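You operate a simulated robot arm through the tools that you are given. There is no shell and no other tool.

The job below is to be done with a simulated robot arm. You get a single attempt, and the scene is never put back.

JOB
Lock off the bench circuit for the night with the orange lock.
Fine: bench breaker off, bench isolator off, hang the lock on its peg, then press the green try button.

The check looks at the end state, three seconds after you hand in, the way a careful person would. Anything else that was tipped, shoved, dropped, spilled or broken makes it a failure.

ROBOT AND FRAMES
A 6-joint arm with a two-finger gripper, fixed in place. Base frame: the origin is at the foot of the arm, x ahead of it, y to its left, z up. Readings come in mm, rad, newtons and seconds.
Its first joint turns from -2.897 to 2.897 rad. Payload 2.45 kg.
The TCP is the grasp point between the finger pads, 20 mm short of the fingertips. In the tool frame z runs along the fingers and y along their closing line. The gripper opens to 140 mm. The gripper's body begins 168 mm behind the TCP.
Orientation is told as [roll, pitch, yaw] about the base's x, y, z axes, in that order, counted from this pose: with the fingers straight down and closing along the base's y, the tool's x points along the base's -x, its y along +y and its z along -z.

CONTROLS
- The arm moves only by the tool apply_moves. Its argument "deltas" is a list of rows, each an object (a shift or turn left out is 0, a gripper value left out holds the last) with "gripper": the gripper command, from -1 (shut) to 1 (fully open), values between in proportion; "xyz": the shift along the base's x, y, z in cm, a list of three; "angular": the turn, a rotation vector about the base's x, y, z in rad, a list of three. In form: [{"gripper": gripper, "xyz": [dx, dy, dz], "angular": [rx, ry, rz]}, ...]. A call has 1 to 20 rows; each row is the pose to reach, as a shift and turn from the pose commanded when the call began. Each row takes 0.2 s and may step no farther than 50 mm and 0.15 rad from the row before; otherwise, or with a gripper value out of range, the whole call is refused. Where a pose cannot be reached the arm comes as near as it can. A force on the tool above 40 N (or 10 N above the force at the start of the call, whichever is more), or a blocked arm, ends the call early, and 0.2 s more pass. Each finger travels about 45 mm/s and halts on what it meets, pressing with about 31 N; the grip force reading is that of the motor and also rises with nothing between the fingers. The clock runs only during rows and for 0.2 s after the last one: add rows that repeat a pose to give the fingers time. It gives the time, the measured TCP pose, the force on the tool (base axes), the opening and the grip force at its end, in the units of the frame above (readings bear some noise), with the torque about the TCP (base axes, N m) and any sound that the robot's microphone picked up.
- Cameras (640 x 400 px; columns grow to the right, rows downward): "scene" is fixed at [49.5, -499.9, 1583.1]; the picture's right is [0.59, -0.81, 0.00], its down [-0.22, -0.16, -0.96] and it looks along [0.78, 0.57, -0.27] (base axes); focal length 374 px, centre (320, 200). "wrist" rides on the gripper at [78, 11, -209] in the tool frame; the picture's right is [-0.14, 0.99, 0.00], its down [-0.92, -0.13, -0.37] and it looks along [-0.36, -0.05, 0.93] (tool axes); focal length 280 px, centre (320, 200). There is no depth. A picture from a camera that has moved, and an enlarged one, comes with that camera's place and axes in the base frame and with its lens.
- grab_frame(camera): a new picture of that camera. No time passes.
- enlarge(camera, box): a new picture of the part [left, top, right, bottom] of that camera's present view, enlarged. No time passes.
- hand_in(): hands the job in; it is judged then, once.

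Places have to be worked out from the pictures, the camera data and where the tool is seen. Open the gripper and draw the arm clear of the work before you hand the job in, unless the task says otherwise.

The tools are called after "Emit:" as a command line: name --argument value ..., lists and objects as JSON in quotes. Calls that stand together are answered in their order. apply_moves: Moves the arm, as the interface text tells. Its arguments: {"type":"object","properties":{"deltas":{"type":"array","items":{"type":"object","properties":{"gripper":{"type":"number"},"xyz":{"type":"array","items":{"type":"number"}},"angular":{"type":"array","items":{"type":"number"}}}}}},"required":["deltas"]} The other tools are called the same way: grab_frame (camera) takes a picture; enlarge (camera, box) takes an enlarged picture of a part of a camera's view; hand_in () hands the job in.

At the start:

```text
time_s: 0.0
tcp_pos: [584.6, 112.7, 1367.0]
orientation: [0.0, -0.001, 0.0]
force: [0.1, 0.9, 0.5]
ft_torque: [-0.01, -0.01, 0.0]
width: 139.7
grasp_force: 0.1
```

scene: 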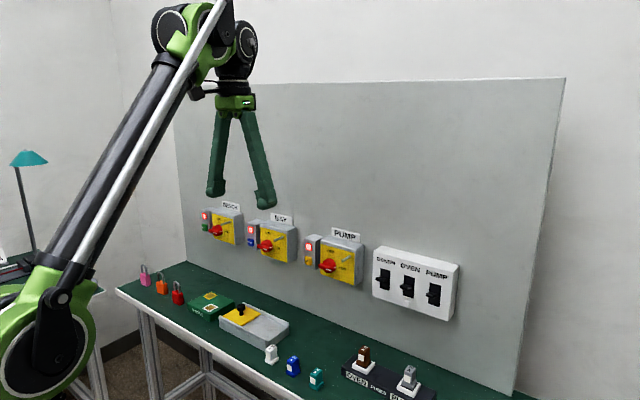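
wrist: 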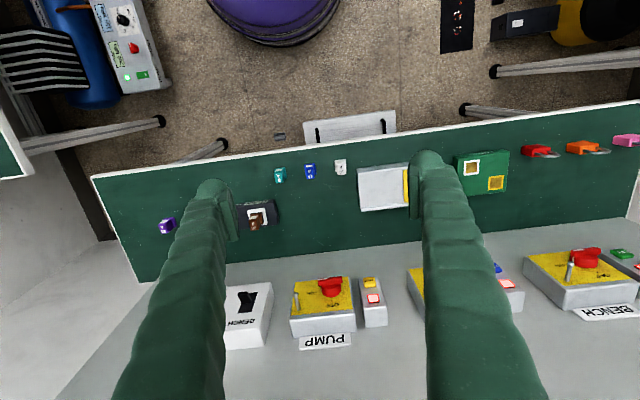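

I start by looking at the panel and the bench up close to identify the breaker, isolator, peg, lock and buttons.

Emit:
enlarge --camera "scene" --box '[180, 190, 300, 270]'

Emit:
enlarge --camera "scene" --box '[350, 230, 480, 330]'

Emit:
enlarge --camera "scene" --box '[110, 250, 300, 370]'

Emit:
enlarge --camera "scene" --box '[250, 320, 450, 400]'

Emit:
enlarge --camera "wrist" --box '[440, 100, 640, 340]'

Emit:
enlarge --camera "wrist" --box '[140, 130, 440, 360]'

```text
5.00 times, centred on (240, 230) of scene
camera zoom: at [49.5, -499.9, 1583.1], right [0.59, -0.81, 0.0], down [-0.22, -0.16, -0.96], along [0.78, 0.57, -0.27], focal length 1871 px, centre (720, 50)
```

zoom: 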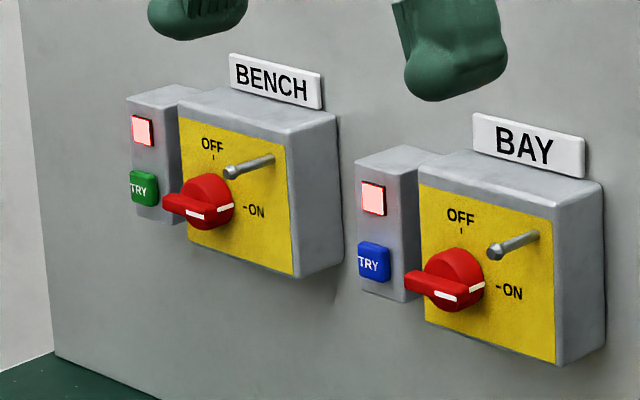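

```text
4.00 times, centred on (415, 280) of scene
camera zoom: at [49.5, -499.9, 1583.1], right [0.59, -0.81, 0.0], down [-0.22, -0.16, -0.96], along [0.78, 0.57, -0.27], focal length 1497 px, centre (-60, -120)
```

zoom: 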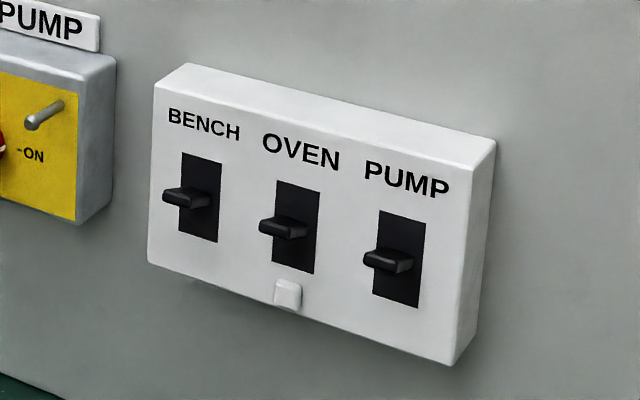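

```text
3.33 times, centred on (205, 310) of scene
camera zoom: at [49.5, -499.9, 1583.1], right [0.59, -0.81, 0.0], down [-0.22, -0.16, -0.96], along [0.78, 0.57, -0.27], focal length 1247 px, centre (703, -167)
```

zoom: 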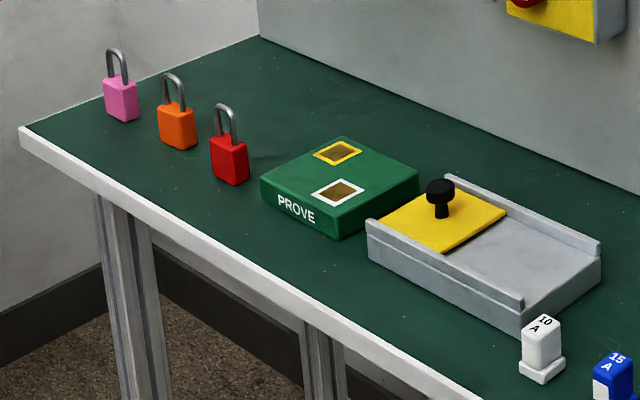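

```text
3.20 times, centred on (350, 360) of scene
camera zoom: at [49.5, -499.9, 1583.1], right [0.59, -0.81, 0.0], down [-0.22, -0.16, -0.96], along [0.78, 0.57, -0.27], focal length 1197 px, centre (224, -312)
```

zoom: 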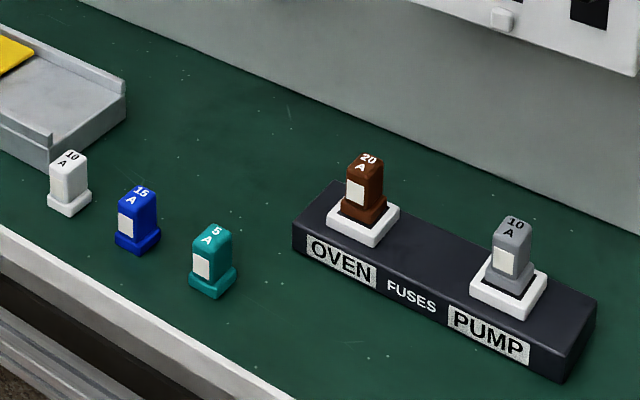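

```text
1.67 times, centred on (540, 220) of wrist
camera zoom: at [506.9, 123.6, 1574.6], right [0.14, 0.99, 0.0], down [0.92, -0.13, 0.37], along [0.36, -0.05, -0.93], focal length 467 px, centre (-47, 167)
```

zoom: 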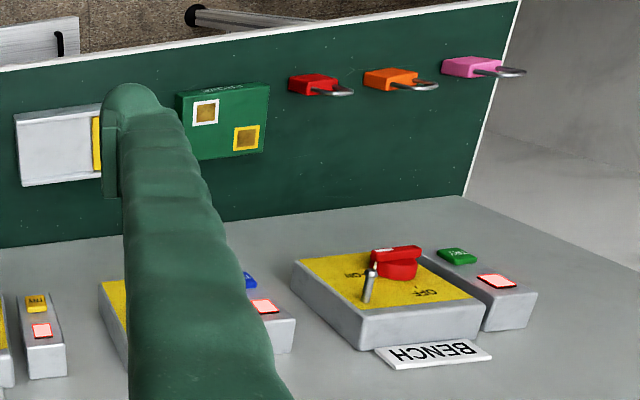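

```text
1.74 times, centred on (290, 245) of wrist
camera zoom: at [506.9, 123.6, 1574.6], right [0.14, 0.99, 0.0], down [0.92, -0.13, 0.37], along [0.36, -0.05, -0.93], focal length 488 px, centre (372, 122)
```

zoom: 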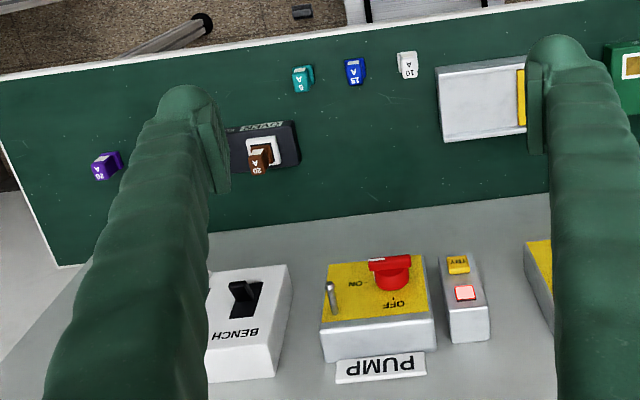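

The panel seems parallel to the base y axis and faces -x, with the bench isolator near (905, 605, 1085) and the orange lock near (738, 749, 870). I'll pitch the tool forward and move left so the wrist camera looks straight at the panel, keeping well off it.

Emit:
apply_moves --deltas '[{"gripper": 1, "xyz": [0, 3.87, -2.17], "angular": [0, -0.12, 0]}, {"xyz": [0, 7.74, -4.34], "angular": [0, -0.24, 0]}, {"xyz": [0, 11.61, -6.51], "angular": [0, -0.36, 0]}, {"xyz": [0, 15.48, -8.68], "angular": [0, -0.48, 0]}, {"xyz": [0, 19.35, -10.85], "angular": [0, -0.6, 0]}, {"xyz": [0, 23.2, -13.0], "angular": [0, -0.72, 0]}, {"xyz": [0, 27.1, -15.2], "angular": [0, -0.84, 0]}, {"xyz": [0, 31.0, -17.4], "angular": [0, -0.96, 0]}, {"xyz": [0, 34.8, -19.5], "angular": [0, -1.08, 0]}, {"xyz": [0, 38.7, -21.7], "angular": [0, -1.2, 0]}]'

```text
time_s: 2.2
tcp_pos: [583.7, 499.2, 1149.3]
orientation: [0.002, -1.202, -0.001]
force: [-1.1, 0.9, 0.1]
ft_torque: [0.06, -0.06, 0.03]
width: 139.9
grasp_force: 0.2
```

The arm reached the viewing pose without contact. I take pictures from here to measure the isolator, peg, button and locks.

Emit:
grab_frame --camera "wrist"

Emit:
grab_frame --camera "scene"

```text
taken
camera wrist: at [361.1, 510.6, 1151.4], right [0.05, 0.99, 0.13], down [-0.01, -0.13, 0.99], along [1.0, -0.05, 0.01], focal length 280 px, centre (320, 200)
```

wrist: 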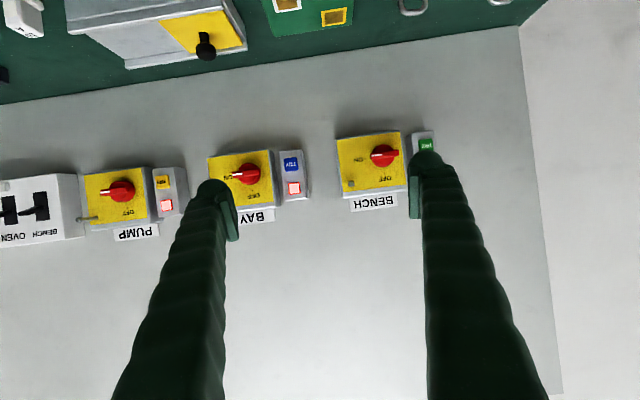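

```text
taken
```

scene: 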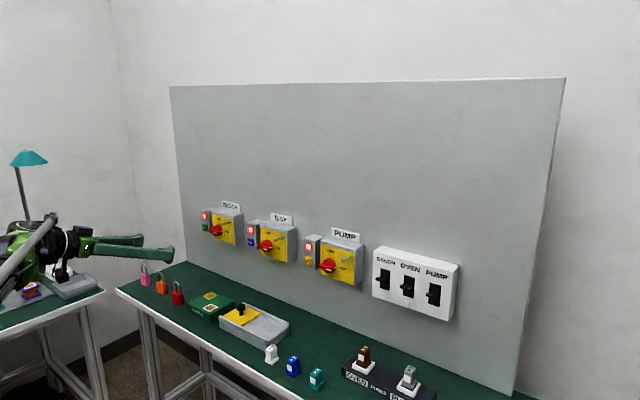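

The wrist view (upside down) shows the whole row of isolators. I enlarge the BENCH isolator, the breaker box and the bench area.

Emit:
enlarge --camera "wrist" --box '[320, 110, 448, 222]'

Emit:
enlarge --camera "scene" --box '[190, 190, 254, 254]'

Emit:
enlarge --camera "wrist" --box '[0, 150, 128, 262]'

Emit:
enlarge --camera "scene" --box '[0, 200, 200, 325]'

Emit:
enlarge --camera "scene" --box '[120, 250, 200, 310]'

```text
3.57 times, centred on (384, 166) of wrist
camera zoom: at [361.1, 510.6, 1151.4], right [0.05, 0.99, 0.13], down [-0.01, -0.13, 0.99], along [1.0, -0.05, 0.01], focal length 1001 px, centre (91, 321)
```

zoom: 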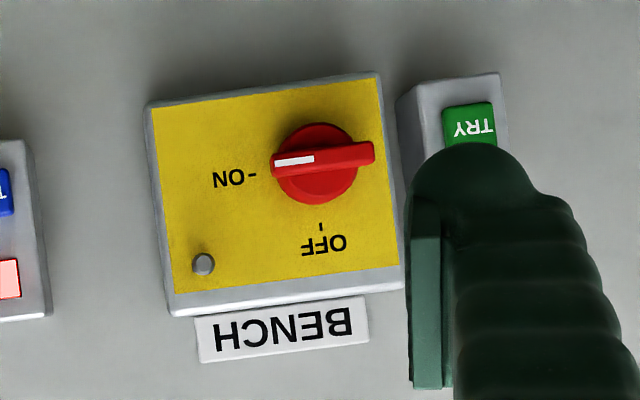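

```text
6.25 times, centred on (222, 222) of scene
camera zoom: at [49.5, -499.9, 1583.1], right [0.59, -0.81, 0.0], down [-0.22, -0.16, -0.96], along [0.78, 0.57, -0.27], focal length 2338 px, centre (932, 62)
```

zoom: 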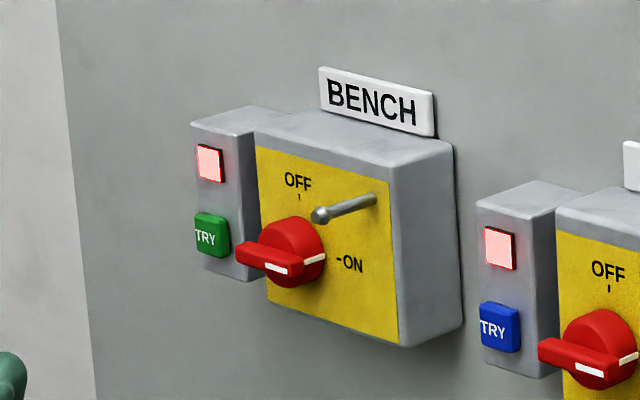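

```text
3.57 times, centred on (64, 206) of wrist
camera zoom: at [361.1, 510.6, 1151.4], right [0.05, 0.99, 0.13], down [-0.01, -0.13, 0.99], along [1.0, -0.05, 0.01], focal length 1001 px, centre (1234, 179)
```

zoom: 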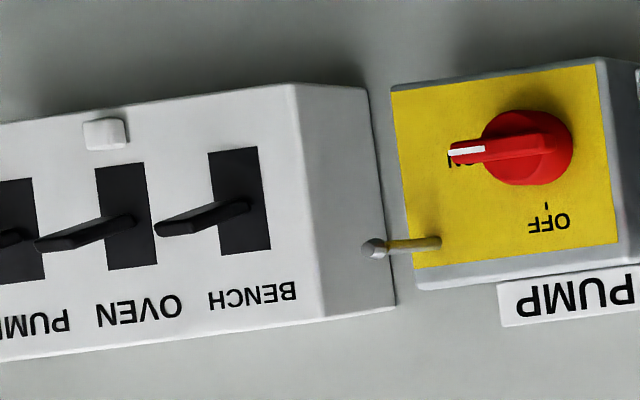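

```text
3.20 times, centred on (100, 262) of scene
camera zoom: at [49.5, -499.9, 1583.1], right [0.59, -0.81, 0.0], down [-0.22, -0.16, -0.96], along [0.78, 0.57, -0.27], focal length 1197 px, centre (1024, 0)
```

zoom: 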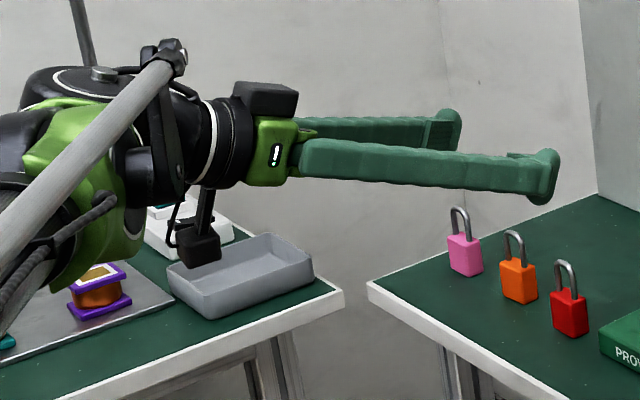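

```text
6.67 times, centred on (160, 280) of scene
camera zoom: at [49.5, -499.9, 1583.1], right [0.59, -0.81, 0.0], down [-0.22, -0.16, -0.96], along [0.78, 0.57, -0.27], focal length 2494 px, centre (1387, -333)
```

zoom: 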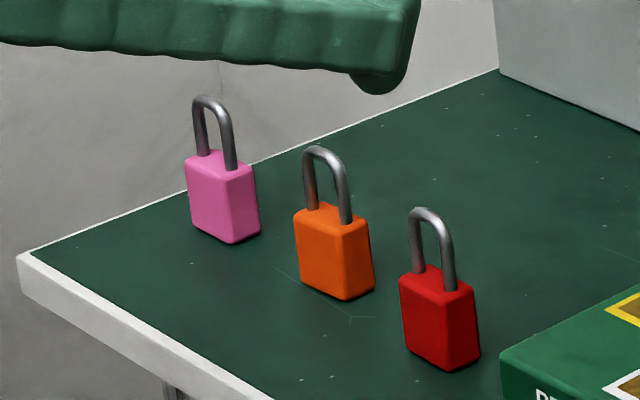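

Triangulating both views gives the peg tip at about (881, 546, 1130) with the plate at x≈919, the knob axis at y≈614, z≈1084, and the TRY button at (918, 701, 1074). The BENCH breaker lever tip is at (869, -92, 1108), tilted up (ON). I'll go to the breaker first, with the gripper closed and horizontal, stopping short of it to look.

Emit:
apply_moves --deltas '[{"gripper": -1, "xyz": [1.19, -4.22, 0.15], "angular": [0, -0.0264, 0]}, {"xyz": [2.37, -8.44, 0.3], "angular": [0, -0.0527, 0]}, {"xyz": [3.56, -12.66, 0.45], "angular": [0, -0.0791, 0]}, {"xyz": [4.74, -16.89, 0.6], "angular": [0, -0.1054, 0]}, {"xyz": [5.93, -21.11, 0.75], "angular": [0, -0.1318, 0]}, {"xyz": [7.11, -25.33, 0.9], "angular": [0, -0.1581, 0]}, {"xyz": [8.3, -29.55, 1.05], "angular": [0, -0.1845, 0]}, {"xyz": [9.49, -33.77, 1.2], "angular": [0, -0.2109, 0]}, {"xyz": [10.67, -37.99, 1.35], "angular": [0, -0.2372, 0]}, {"xyz": [11.86, -42.21, 1.5], "angular": [0, -0.2636, 0]}, {"xyz": [13.04, -46.44, 1.65], "angular": [0, -0.2899, 0]}, {"xyz": [14.23, -50.66, 1.8], "angular": [0, -0.3163, 0]}, {"xyz": [15.41, -54.88, 1.95], "angular": [0, -0.3426, 0]}, {"xyz": [16.6, -59.1, 2.1], "angular": [0, -0.369, 0]}]'

Emit:
grab_frame --camera "wrist"

Emit:
grab_frame --camera "scene"

```text
time_s: 5.4
tcp_pos: [745.4, -114.6, 1120.2]
orientation: [-0.897, -1.304, 0.841]
force: [0.0, 0.2, 0.2]
ft_torque: [-0.04, 0.01, -0.01]
width: 0.0
grasp_force: 29.0
out of reach, approached as far as the arm can: row 12, 13
stopped in row 14: the arm was blocked; the commanded pose is now the measured one
```

```text
taken
camera wrist: at [526.2, -103.7, 1075.4], right [0.06, 1.0, -0.07], down [-0.21, 0.08, 0.98], along [0.98, -0.05, 0.21], focal length 280 px, centre (320, 200)
```

wrist: 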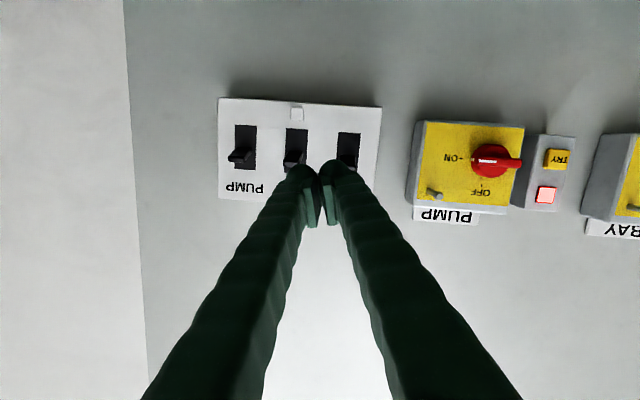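

```text
taken
```

scene: 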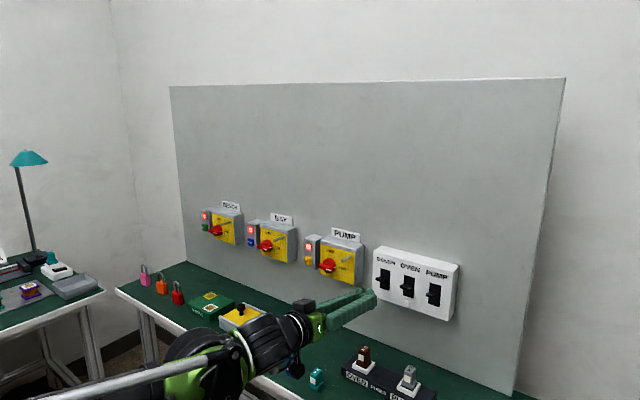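

The arm stopped short with a twisted wrist, reported as out of reach/blocked while no force shows. I look closer at what the arm is near before moving again.

Emit:
enlarge --camera "scene" --box '[100, 260, 420, 400]'

Emit:
enlarge --camera "wrist" --box '[200, 80, 400, 220]'

```text
2.00 times, centred on (260, 330) of scene
camera zoom: at [49.5, -499.9, 1583.1], right [0.59, -0.81, 0.0], down [-0.22, -0.16, -0.96], along [0.78, 0.57, -0.27], focal length 748 px, centre (440, -60)
```

zoom: 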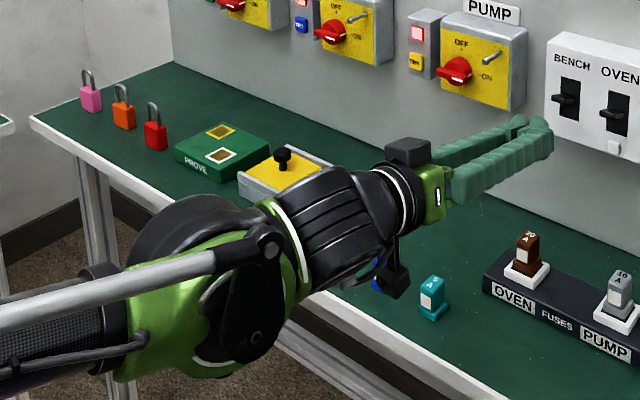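

```text
2.86 times, centred on (300, 150) of wrist
camera zoom: at [526.2, -103.7, 1075.4], right [0.06, 1.0, -0.07], down [-0.21, 0.08, 0.98], along [0.98, -0.05, 0.21], focal length 801 px, centre (377, 343)
```

zoom: 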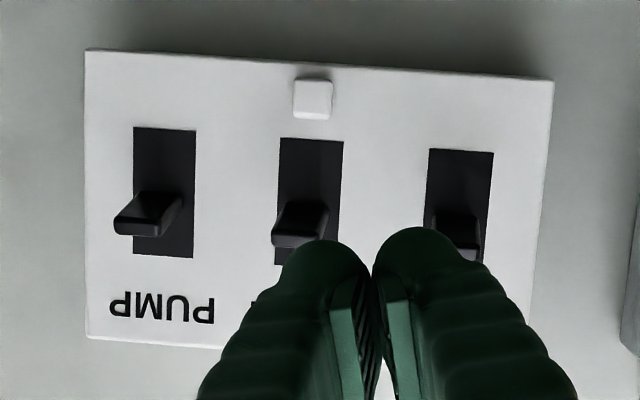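

Nothing is touching; the wrist looks simply folded too close to the base for that pose. I move outward and up (staying above and short of the lever tips) while undoing the twist.

Emit:
apply_moves --deltas '[{"xyz": [2.5, 0.6, 1.5], "angular": [0.05, 0, 0.009]}, {"xyz": [5.0, 1.2, 3.0], "angular": [0.1, 0, 0.018]}, {"xyz": [7.5, 1.8, 4.5], "angular": [0.155, -0.001, 0.028]}, {"xyz": [9.5, 2.3, 6.0], "angular": [0.207, -0.002, 0.038]}, {"xyz": [9.5, 2.3, 6.0], "angular": [0.207, -0.002, 0.038]}]'

Emit:
grab_frame --camera "wrist"

Emit:
enlarge --camera "scene" --box '[320, 220, 480, 330]'

```text
time_s: 6.6
tcp_pos: [840.3, -91.0, 1181.1]
orientation: [0.006, -1.4, -0.006]
force: [1.2, -0.7, 0.0]
ft_torque: [0.02, 0.01, 0.03]
width: 0.0
grasp_force: 29.8
```

```text
taken
camera wrist: at [620.8, -79.3, 1137.6], right [0.02, 0.99, 0.14], down [-0.21, -0.13, 0.97], along [0.98, -0.05, 0.2], focal length 280 px, centre (320, 200)
```

wrist: 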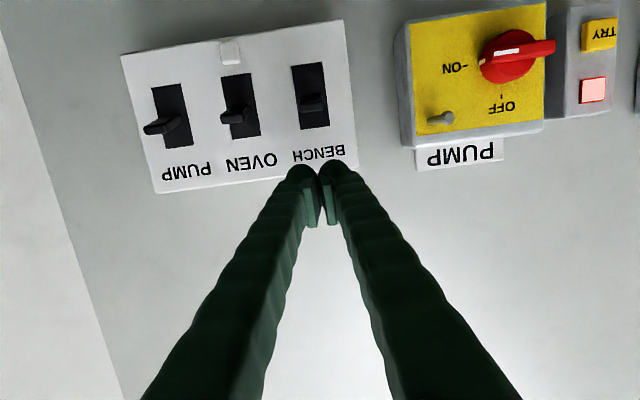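

```text
3.64 times, centred on (400, 275) of scene
camera zoom: at [49.5, -499.9, 1583.1], right [0.59, -0.81, 0.0], down [-0.22, -0.16, -0.96], along [0.78, 0.57, -0.27], focal length 1360 px, centre (29, -73)
```

zoom: 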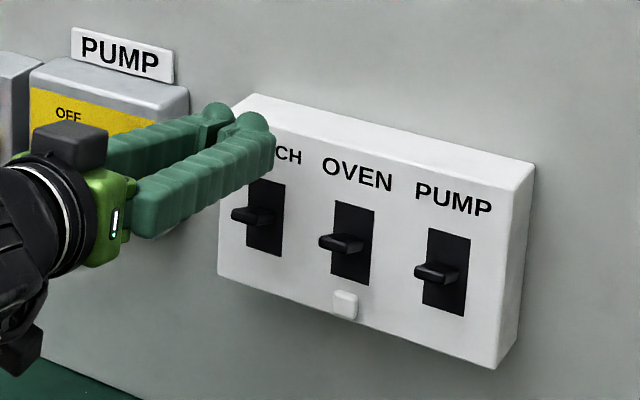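

Good pose now at (840, -91, 1181), pitch -1.4. I enlarge the BENCH lever to confirm its position relative to the fingertips.

Emit:
enlarge --camera "wrist" --box '[210, 30, 370, 180]'

```text
2.67 times, centred on (290, 105) of wrist
camera zoom: at [620.8, -79.3, 1137.6], right [0.02, 0.99, 0.14], down [-0.21, -0.13, 0.97], along [0.98, -0.05, 0.2], focal length 748 px, centre (400, 453)
```

zoom: 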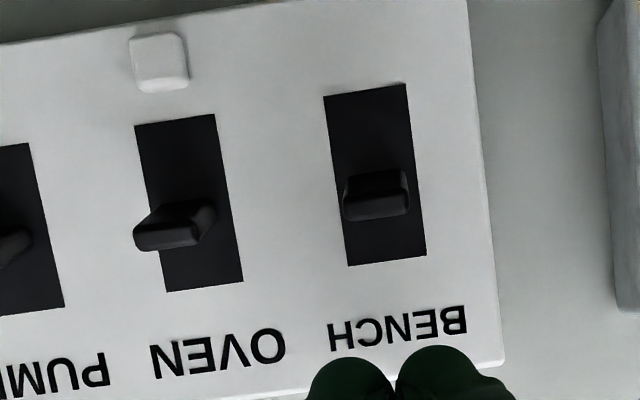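

The lever tip measures (869, -90, 1108) again, so the fingers are aligned in y. I move in to x≈865 above the lever and then press down step by step.

Emit:
apply_moves --deltas '[{"xyz": [2.5, 0.1, 0]}, {"xyz": [2.5, 0.1, -3.5]}, {"xyz": [2.5, 0.1, -4.5]}, {"xyz": [2.5, 0.1, -5.2]}, {"xyz": [2.5, 0.1, -5.9]}, {"xyz": [2.5, 0.1, -6.6]}, {"xyz": [2.5, 0.1, -7.2]}, {"xyz": [2.5, 0.1, -7.8]}]'

Emit:
enlarge --camera "scene" --box '[320, 220, 480, 330]'

Emit:
grab_frame --camera "wrist"

```text
time_s: 8.4
tcp_pos: [864.5, -90.1, 1106.8]
orientation: [0.004, -1.404, -0.007]
force: [-12.8, 3.2, 20.4]
ft_torque: [0.08, 0.02, 0.02]
width: 6.0
grasp_force: 29.2
stopped in row 8: the force on the tool passed its limit at 48 N (the readings are from after the stop); the commanded pose is now the measured one
```

```text
3.64 times, centred on (400, 275) of scene
camera zoom: at [49.5, -499.9, 1583.1], right [0.59, -0.81, 0.0], down [-0.22, -0.16, -0.96], along [0.78, 0.57, -0.27], focal length 1360 px, centre (29, -73)
```

zoom: 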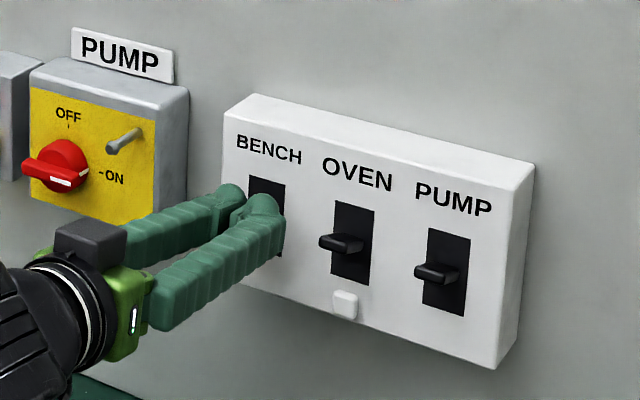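

```text
taken
camera wrist: at [645.6, -78.4, 1063.4], right [0.03, 0.99, 0.14], down [-0.21, -0.13, 0.97], along [0.98, -0.05, 0.21], focal length 280 px, centre (320, 200)
```

wrist: 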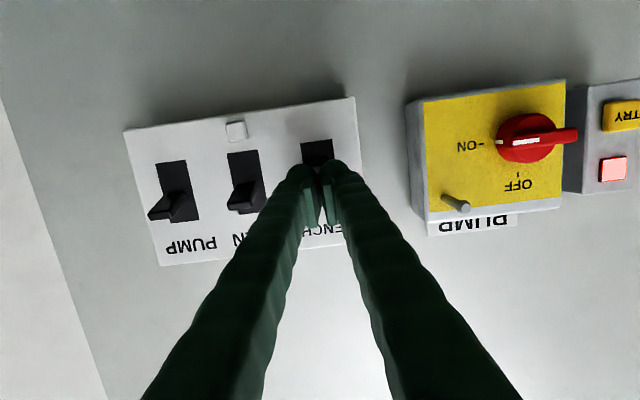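

Contact reached the force limit at TCP z≈1107, near the height where I expect the lever to be fully down. I lift straight up and look at the lever.

Emit:
apply_moves --deltas '[{"xyz": [0, 0, 1.0]}, {"xyz": [0, 0, 4.0]}, {"xyz": [-1.5, 0, 7.5]}, {"xyz": [-2.5, 0, 7.5]}]'

Emit:
enlarge --camera "scene" --box '[320, 220, 480, 330]'

Emit:
enlarge --camera "wrist" --box '[110, 10, 370, 200]'

```text
time_s: 9.4
tcp_pos: [840.6, -91.0, 1180.3]
orientation: [0.005, -1.405, -0.01]
force: [0.3, 0.8, 1.2]
ft_torque: [0.01, 0.0, 0.02]
width: 0.0
grasp_force: 29.4
```

```text
3.64 times, centred on (400, 275) of scene
camera zoom: at [49.5, -499.9, 1583.1], right [0.59, -0.81, 0.0], down [-0.22, -0.16, -0.96], along [0.78, 0.57, -0.27], focal length 1360 px, centre (29, -73)
```

zoom: 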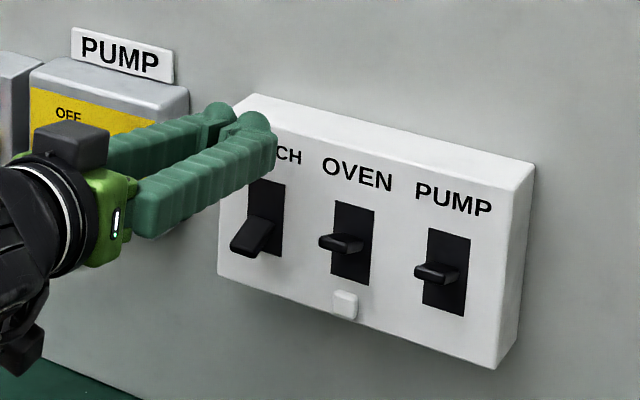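

```text
2.11 times, centred on (240, 105) of wrist
camera zoom: at [622.3, -79.3, 1137.0], right [0.03, 0.99, 0.14], down [-0.21, -0.13, 0.97], along [0.98, -0.05, 0.2], focal length 590 px, centre (488, 400)
```

zoom: 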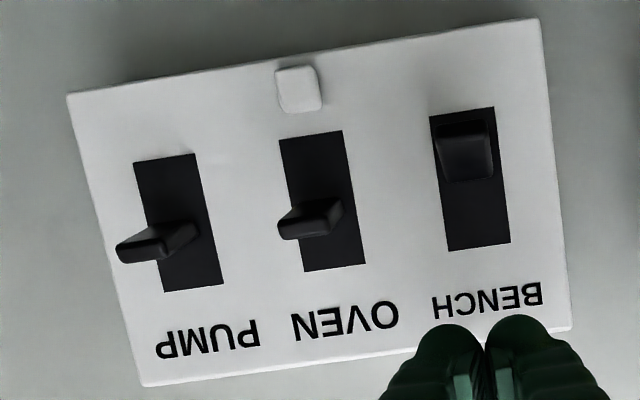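

The BENCH breaker lever is now clearly down (OFF) while OVEN and PUMP are unchanged. Next I travel left at a safe standoff (fingertips at x≈820) toward the BENCH isolator, levelling the tool to point straight at the panel.

Emit:
apply_moves --deltas '[{"xyz": [-0.5, 4.5, -0.2], "angular": [0, -0.013, 0.001]}, {"xyz": [-1.0, 9.0, -0.5], "angular": [0, -0.026, 0.002]}, {"xyz": [-1.5, 13.5, -0.8], "angular": [0, -0.04, 0.003]}, {"xyz": [-2.0, 18.0, -1.0], "angular": [0, -0.053, 0.004]}, {"xyz": [-2.5, 22.5, -1.3], "angular": [0, -0.066, 0.005]}, {"xyz": [-3.0, 27.0, -1.6], "angular": [0, -0.08, 0.006]}, {"xyz": [-3.5, 31.5, -2.0], "angular": [0, -0.093, 0.007]}, {"xyz": [-4.0, 36.0, -2.4], "angular": [0, -0.106, 0.008]}, {"xyz": [-4.0, 40.5, -2.8], "angular": [0, -0.12, 0.009]}, {"xyz": [-4.0, 45.0, -3.2], "angular": [0, -0.133, 0.01]}, {"xyz": [-4.0, 49.5, -3.6], "angular": [0, -0.146, 0.01]}, {"xyz": [-4.0, 54.0, -4.0], "angular": [0, -0.166, 0.01]}, {"xyz": [-4.0, 58.5, -4.5], "angular": [0, -0.166, 0.01]}]'

Emit:
grab_frame --camera "wrist"

Emit:
grab_frame --camera "scene"

```text
time_s: 12.2
tcp_pos: [801.2, 493.2, 1137.1]
orientation: [0.293, -1.57, -0.286]
force: [-0.3, 0.1, 0.2]
ft_torque: [0.04, 0.0, 0.03]
width: 0.0
grasp_force: 29.4
```

```text
taken
camera wrist: at [592.0, 504.2, 1056.7], right [-0.01, 0.99, 0.14], down [-0.37, -0.13, 0.92], along [0.93, -0.04, 0.36], focal length 280 px, centre (320, 200)
```

wrist: 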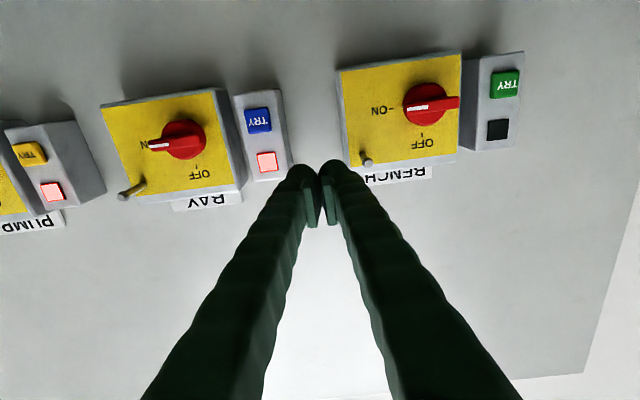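

```text
taken
```

scene: 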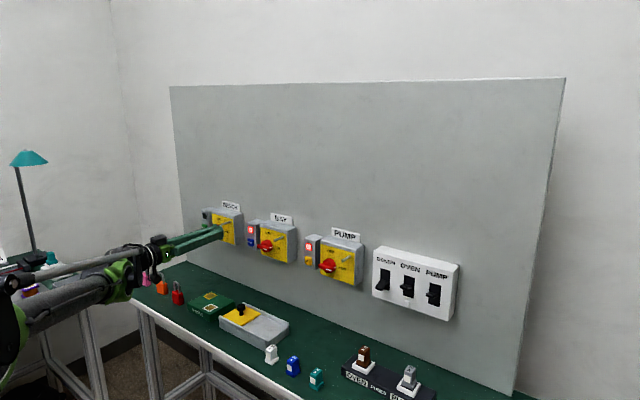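

The BENCH lamp has gone dark, confirming the breaker is off. I enlarge the isolator from here to refine the handle position.

Emit:
enlarge --camera "wrist" --box '[330, 40, 540, 190]'

```text
2.67 times, centred on (435, 115) of wrist
camera zoom: at [592.0, 504.2, 1056.7], right [-0.01, 0.99, 0.14], down [-0.37, -0.13, 0.92], along [0.93, -0.04, 0.36], focal length 748 px, centre (13, 427)
```

zoom: 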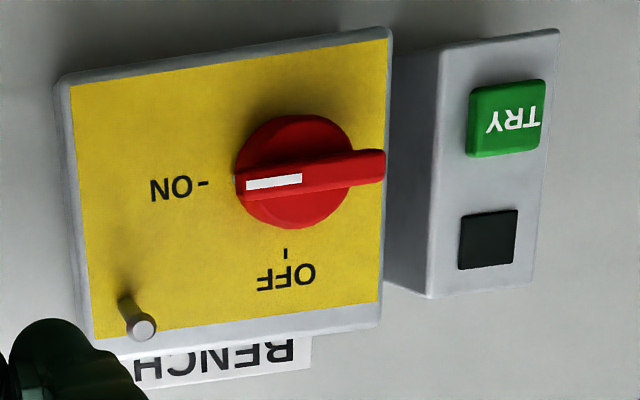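

Handle centre is about y=614.5, z=1085 and its front is near x=884. I roll the tool +90° about x so the fingers close vertically, open to about 34 mm, and line up in front of the knob at the same standoff.

Emit:
apply_moves --deltas '[{"gripper": -0.51, "xyz": [0, 1.1, -0.47], "angular": [0.1428, 0, 0]}, {"xyz": [0, 2.2, -0.95], "angular": [0.2856, 0, 0]}, {"xyz": [0, 3.3, -1.4], "angular": [0.4284, 0, 0]}, {"xyz": [0, 4.4, -1.9], "angular": [0.5712, 0, 0]}, {"xyz": [0, 5.5, -2.4], "angular": [0.714, 0, 0]}, {"xyz": [0, 6.6, -2.8], "angular": [0.8568, 0, 0]}, {"xyz": [0, 7.7, -3.3], "angular": [0.9996, 0, 0]}, {"xyz": [0, 8.8, -3.8], "angular": [1.1424, 0, 0]}, {"xyz": [0, 9.9, -4.2], "angular": [1.2852, 0, 0]}, {"xyz": [0, 11.0, -4.7], "angular": [1.428, 0, 0]}, {"xyz": [0, 12.1, -5.2], "angular": [1.5708, 0, 0]}, {"xyz": [0, 12.1, -5.2], "angular": [1.5708, 0, 0]}]'

Emit:
grab_frame --camera "wrist"

Emit:
grab_frame --camera "scene"

```text
time_s: 14.8
tcp_pos: [803.8, 612.3, 1083.1]
orientation: [1.511, -0.086, -1.555]
force: [0.4, 0.0, -0.9]
ft_torque: [0.0, 0.0, 0.02]
width: 34.4
grasp_force: 0.0
out of reach, approached as far as the arm can: row 11, 12
```

```text
taken
camera wrist: at [595.2, 690.0, 1098.1], right [0.06, -0.05, 1.0], down [-0.36, -0.93, -0.03], along [0.93, -0.36, -0.07], focal length 280 px, centre (320, 200)
```

wrist: 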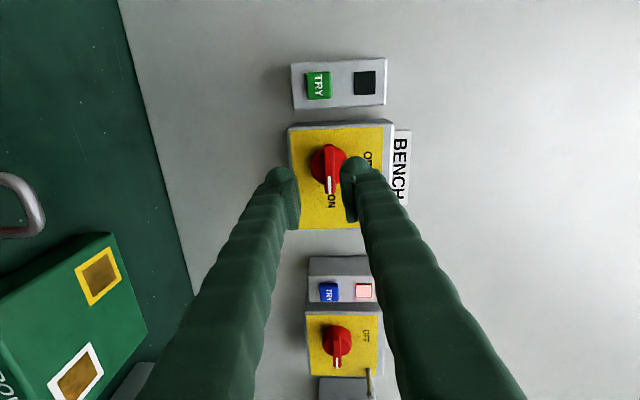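

```text
taken
```

scene: 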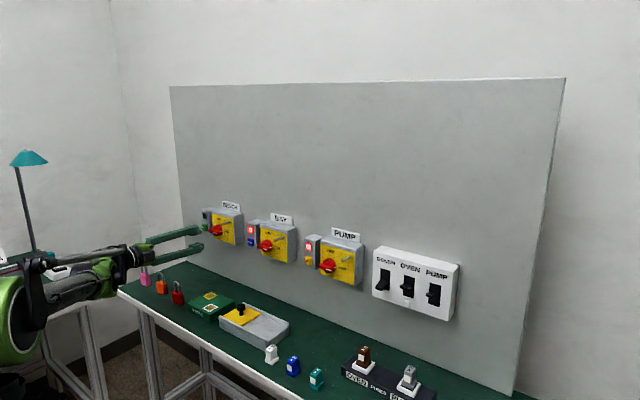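

The arm stopped about 5° short of the full roll, which is still fine for straddling the handle. I enlarge the view to check finger alignment with the handle.

Emit:
enlarge --camera "wrist" --box '[250, 50, 450, 250]'

Emit:
enlarge --camera "scene" --box '[90, 190, 290, 290]'

```text
2.00 times, centred on (350, 150) of wrist
camera zoom: at [595.2, 690.0, 1098.1], right [0.06, -0.05, 1.0], down [-0.36, -0.93, -0.03], along [0.93, -0.36, -0.07], focal length 561 px, centre (260, 300)
```

zoom: 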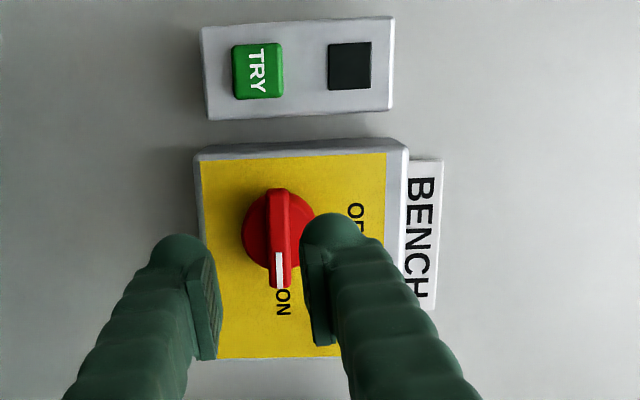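

```text
3.20 times, centred on (190, 240) of scene
camera zoom: at [49.5, -499.9, 1583.1], right [0.59, -0.81, 0.0], down [-0.22, -0.16, -0.96], along [0.78, 0.57, -0.27], focal length 1197 px, centre (736, 72)
```

zoom: 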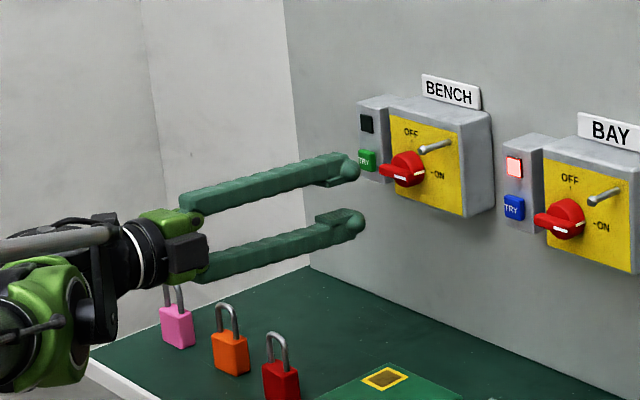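

The fingers straddle the handle in height but the tool points slightly low and about 4 mm low. I correct the tilt and height and advance to just short of the handle, then re-check.

Emit:
apply_moves --deltas '[{"gripper": -0.51, "xyz": [1.2, 0.1, 0.2], "angular": [-0.016, -0.028, -0.003]}, {"xyz": [2.4, 0.2, 0.4], "angular": [-0.033, -0.057, -0.006]}, {"xyz": [4.0, 0.2, 0.4], "angular": [-0.033, -0.057, -0.006]}, {"xyz": [4.4, 0.2, 0.4], "angular": [-0.033, -0.057, -0.006]}]'

Emit:
enlarge --camera "wrist" --box '[220, 50, 420, 250]'

Emit:
enlarge --camera "scene" --box '[180, 190, 270, 260]'

```text
time_s: 15.8
tcp_pos: [847.8, 616.1, 1087.8]
orientation: [1.563, -0.125, -1.566]
force: [0.3, 0.4, -0.1]
ft_torque: [0.04, 0.04, -0.04]
width: 34.4
grasp_force: 0.1
```

```text
2.00 times, centred on (320, 150) of wrist
camera zoom: at [639.3, 693.7, 1088.3], right [0.01, -0.01, 1.0], down [-0.37, -0.93, -0.01], along [0.93, -0.37, -0.01], focal length 561 px, centre (320, 300)
```

zoom: 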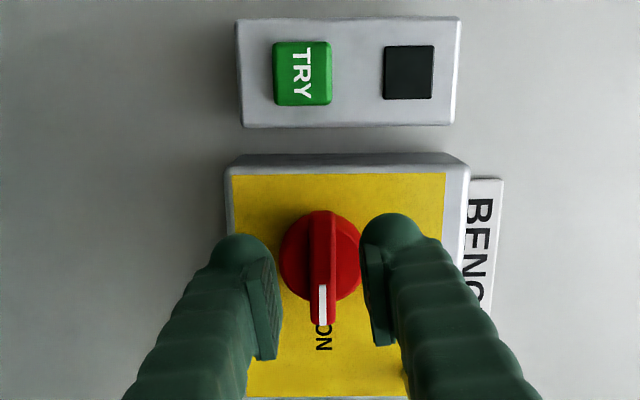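

```text
5.71 times, centred on (225, 225) of scene
camera zoom: at [49.5, -499.9, 1583.1], right [0.59, -0.81, 0.0], down [-0.22, -0.16, -0.96], along [0.78, 0.57, -0.27], focal length 2138 px, centre (863, 57)
```

zoom: 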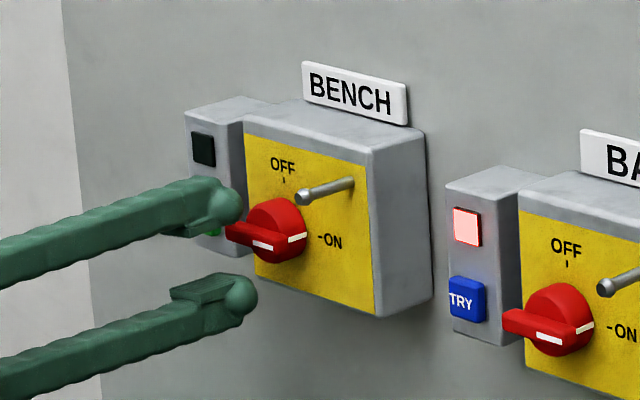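

The handle is centred between the fingers within about 2 mm. I advance so the pads overlap the handle (fingertips at x≈898, just short of the disc) and narrow the gap to about 18 mm.

Emit:
apply_moves --deltas '[{"gripper": -0.51, "xyz": [1.5, -0.1, 0.05]}, {"xyz": [3.0, -0.15, 0.08]}, {"gripper": -0.75, "xyz": [3.0, -0.15, 0.08]}, {"xyz": [3.0, -0.15, 0.08]}, {"xyz": [3.0, -0.15, 0.08]}]'

Emit:
enlarge --camera "wrist" --box '[220, 50, 420, 250]'

Emit:
enlarge --camera "scene" --box '[180, 190, 270, 260]'

```text
time_s: 16.4
tcp_pos: [872.2, 614.5, 1087.9]
orientation: [1.564, -0.124, -1.565]
force: [-35.1, -3.8, 4.7]
ft_torque: [-0.02, -0.17, -0.1]
width: 31.4
grasp_force: 14.5
stopped in row 3: the force on the tool passed its limit at 64 N (the readings are from after the stop); the commanded pose is now the measured one
```

```text
2.00 times, centred on (320, 150) of wrist
camera zoom: at [661.6, 692.5, 1089.2], right [0.01, -0.01, 1.0], down [-0.36, -0.93, -0.01], along [0.93, -0.36, -0.01], focal length 561 px, centre (320, 300)
```

zoom: 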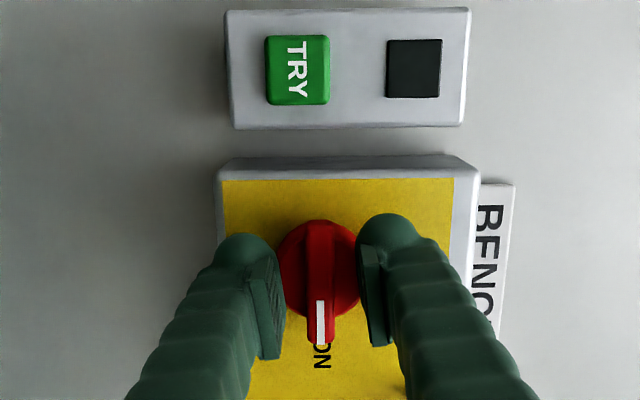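

```text
5.71 times, centred on (225, 225) of scene
camera zoom: at [49.5, -499.9, 1583.1], right [0.59, -0.81, 0.0], down [-0.22, -0.16, -0.96], along [0.78, 0.57, -0.27], focal length 2138 px, centre (863, 57)
```

zoom: 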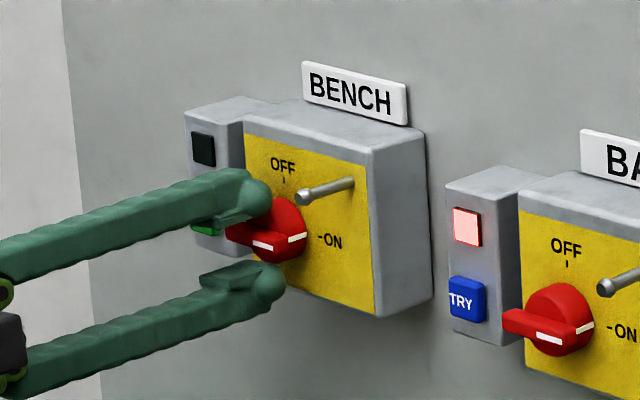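

The fingertips touched the knob disc at TCP x≈873, so the disc face is near x≈893. I back off 4 mm and then narrow the gap around the handle.

Emit:
apply_moves --deltas '[{"gripper": -0.55, "xyz": [-0.4, 0, 0.05]}, {"gripper": -0.75, "xyz": [-0.4, 0, 0.05]}, {"xyz": [-0.4, 0, 0.05]}, {"xyz": [-0.4, 0, 0.05]}]'

Emit:
enlarge --camera "wrist" --box '[220, 50, 420, 250]'

Emit:
enlarge --camera "scene" --box '[180, 190, 270, 260]'

```text
time_s: 17.4
tcp_pos: [869.3, 612.2, 1089.5]
orientation: [1.562, -0.124, -1.567]
force: [-13.8, 2.3, 10.7]
ft_torque: [-0.05, -0.48, 0.03]
width: 25.0
grasp_force: 5.2
```

```text
2.00 times, centred on (320, 150) of wrist
camera zoom: at [660.5, 691.6, 1089.4], right [0.01, -0.01, 1.0], down [-0.37, -0.93, -0.01], along [0.93, -0.37, -0.01], focal length 561 px, centre (320, 300)
```

zoom: 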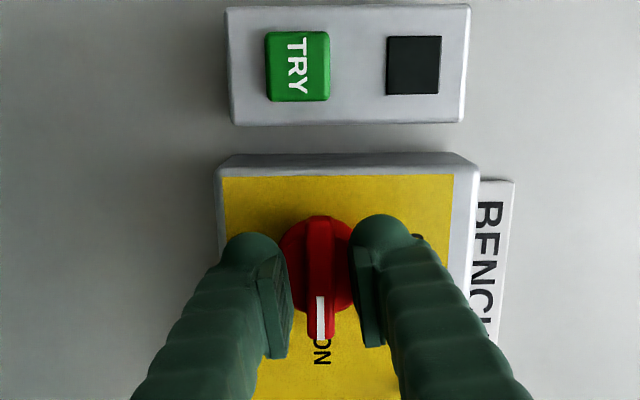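

```text
5.71 times, centred on (225, 225) of scene
camera zoom: at [49.5, -499.9, 1583.1], right [0.59, -0.81, 0.0], down [-0.22, -0.16, -0.96], along [0.78, 0.57, -0.27], focal length 2138 px, centre (863, 57)
```

zoom: 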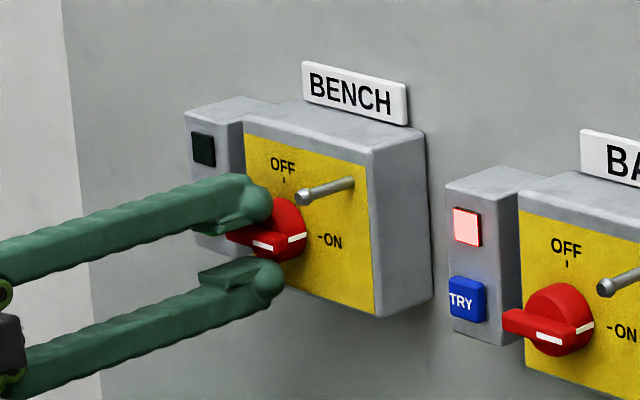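

There is still contact with the disc face (-14 N in x) and the fingers stalled at 25 mm before reaching the handle. I back off another 5 mm and let the gap close.

Emit:
apply_moves --deltas '[{"gripper": -0.65, "xyz": [-0.5, 0.2, -0.1]}, {"gripper": -0.75, "xyz": [-0.5, 0.2, -0.1]}, {"xyz": [-0.5, 0.2, -0.1]}, {"xyz": [-0.5, 0.2, -0.1]}]'

Emit:
enlarge --camera "wrist" --box '[220, 50, 420, 250]'

Emit:
enlarge --camera "scene" --box '[190, 200, 250, 250]'

```text
time_s: 18.4
tcp_pos: [865.8, 615.4, 1086.0]
orientation: [1.561, -0.125, -1.566]
force: [0.7, -1.0, 1.5]
ft_torque: [0.05, -0.02, -0.01]
width: 18.3
grasp_force: 0.8
```

```text
2.00 times, centred on (320, 150) of wrist
camera zoom: at [656.2, 694.0, 1087.7], right [0.01, -0.01, 1.0], down [-0.37, -0.93, -0.01], along [0.93, -0.37, -0.01], focal length 561 px, centre (320, 300)
```

zoom: 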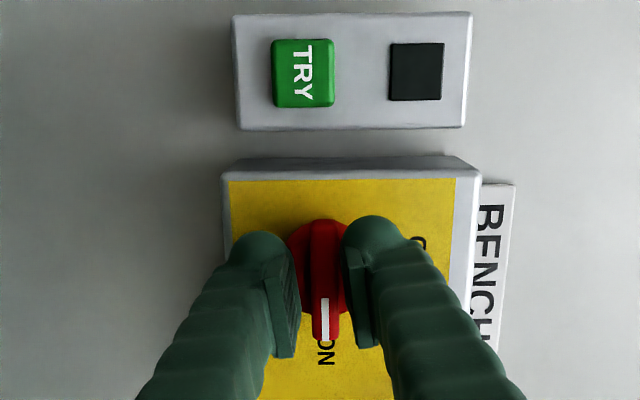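

```text
8.00 times, centred on (220, 225) of scene
camera zoom: at [49.5, -499.9, 1583.1], right [0.59, -0.81, 0.0], down [-0.22, -0.16, -0.96], along [0.78, 0.57, -0.27], focal length 2993 px, centre (1120, 0)
```

zoom: 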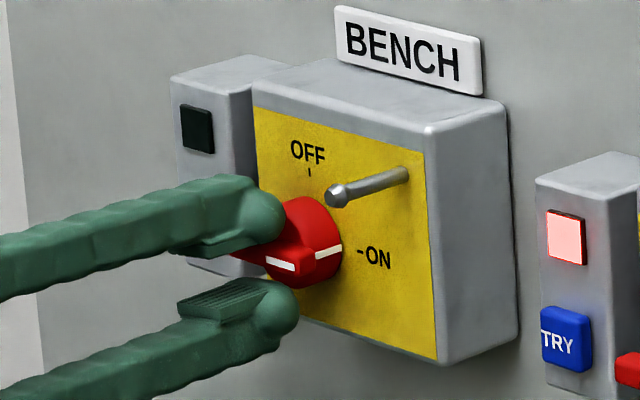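

The gap is now 18 mm around the handle with no contact force. I turn the tool -1.54 rad about x on the knob axis to swing the pointer from ON (right) to OFF (up).

Emit:
apply_moves --deltas '[{"gripper": -0.76, "xyz": [0, 0, 0.15], "angular": [-0.1, 0, 0]}, {"xyz": [0, 0, 0.15], "angular": [-0.24, 0, 0]}, {"xyz": [0, 0, 0.15], "angular": [-0.38, 0, 0]}, {"xyz": [0, 0, 0.15], "angular": [-0.52, 0, 0]}, {"xyz": [0, 0, 0.15], "angular": [-0.66, 0, 0]}, {"xyz": [0, 0, 0.15], "angular": [-0.8, 0, 0]}, {"xyz": [0, 0, 0.15], "angular": [-0.94, 0, 0]}, {"xyz": [0, 0, 0.15], "angular": [-1.08, 0, 0]}, {"xyz": [0, 0, 0.15], "angular": [-1.22, 0, 0]}, {"xyz": [0, 0, 0.15], "angular": [-1.36, 0, 0]}, {"xyz": [0, 0, 0.15], "angular": [-1.46, 0, 0]}, {"xyz": [0, 0, 0.15], "angular": [-1.54, 0, 0]}]'

Emit:
enlarge --camera "wrist" --box '[220, 50, 420, 250]'

Emit:
enlarge --camera "scene" --box '[190, 200, 250, 250]'

```text
time_s: 21.1
tcp_pos: [866.0, 614.1, 1088.5]
orientation: [-1.546, -1.475, 1.538]
force: [-0.7, -2.1, -1.8]
ft_torque: [0.08, 0.02, -0.04]
width: 18.4
grasp_force: 0.6
```

```text
2.00 times, centred on (320, 150) of wrist
camera zoom: at [656.3, 620.6, 1007.9], right [0.01, 1.0, 0.04], down [-0.37, -0.04, 0.93], along [0.93, -0.02, 0.37], focal length 561 px, centre (320, 300)
```

zoom: 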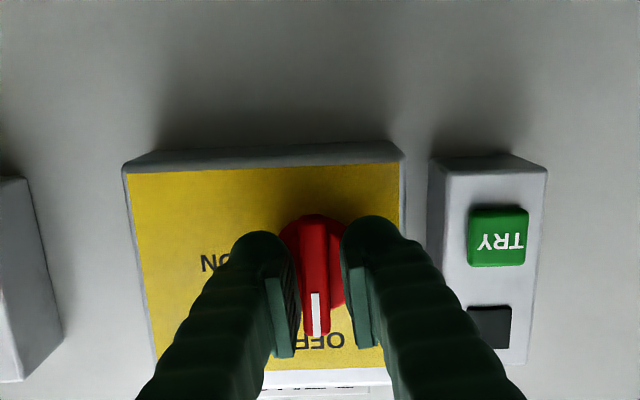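

```text
8.00 times, centred on (220, 225) of scene
camera zoom: at [49.5, -499.9, 1583.1], right [0.59, -0.81, 0.0], down [-0.22, -0.16, -0.96], along [0.78, 0.57, -0.27], focal length 2993 px, centre (1120, 0)
```

zoom: 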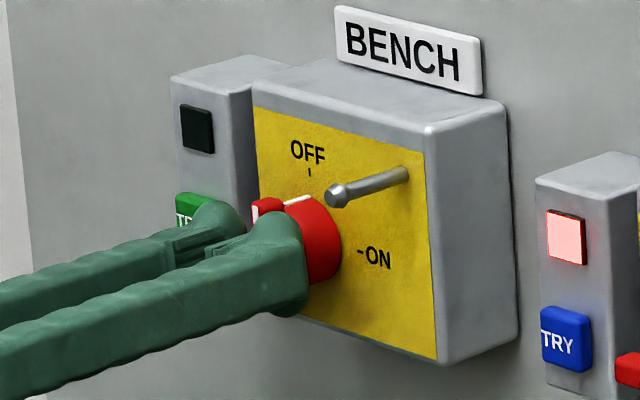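

The pointer now stands upright at OFF and forces are near zero. I open the gap a little and back straight out, then check the knob.

Emit:
apply_moves --deltas '[{"gripper": -0.6, "xyz": [0, 0, 0]}, {"gripper": -0.55, "xyz": [0, 0, 0]}, {"xyz": [-3, 0, 0]}, {"xyz": [-7, 0, 0]}, {"xyz": [-11, 0, 0], "angular": [0.1, 0, 0]}]'

Emit:
grab_frame --camera "wrist"

Emit:
enlarge --camera "scene" --box '[190, 200, 250, 250]'

```text
time_s: 22.2
tcp_pos: [755.7, 614.3, 1087.6]
orientation: [1.139, -1.562, -1.148]
force: [0.5, 0.0, 0.7]
ft_torque: [0.0, -0.04, 0.01]
width: 31.4
grasp_force: 0.1
```

```text
taken
camera wrist: at [546.9, 628.4, 1008.6], right [0.01, 0.99, 0.14], down [-0.37, -0.13, 0.92], along [0.93, -0.06, 0.36], focal length 280 px, centre (320, 200)
```

wrist: 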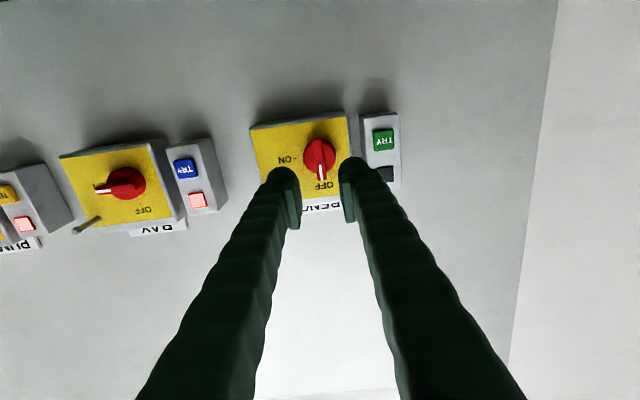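

```text
8.00 times, centred on (220, 225) of scene
camera zoom: at [49.5, -499.9, 1583.1], right [0.59, -0.81, 0.0], down [-0.22, -0.16, -0.96], along [0.78, 0.57, -0.27], focal length 2993 px, centre (1120, 0)
```

zoom: 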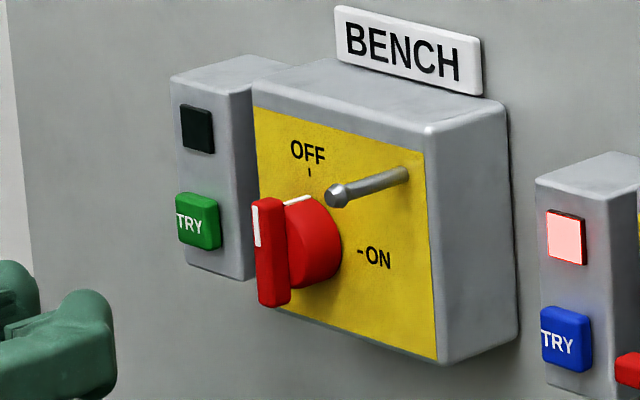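

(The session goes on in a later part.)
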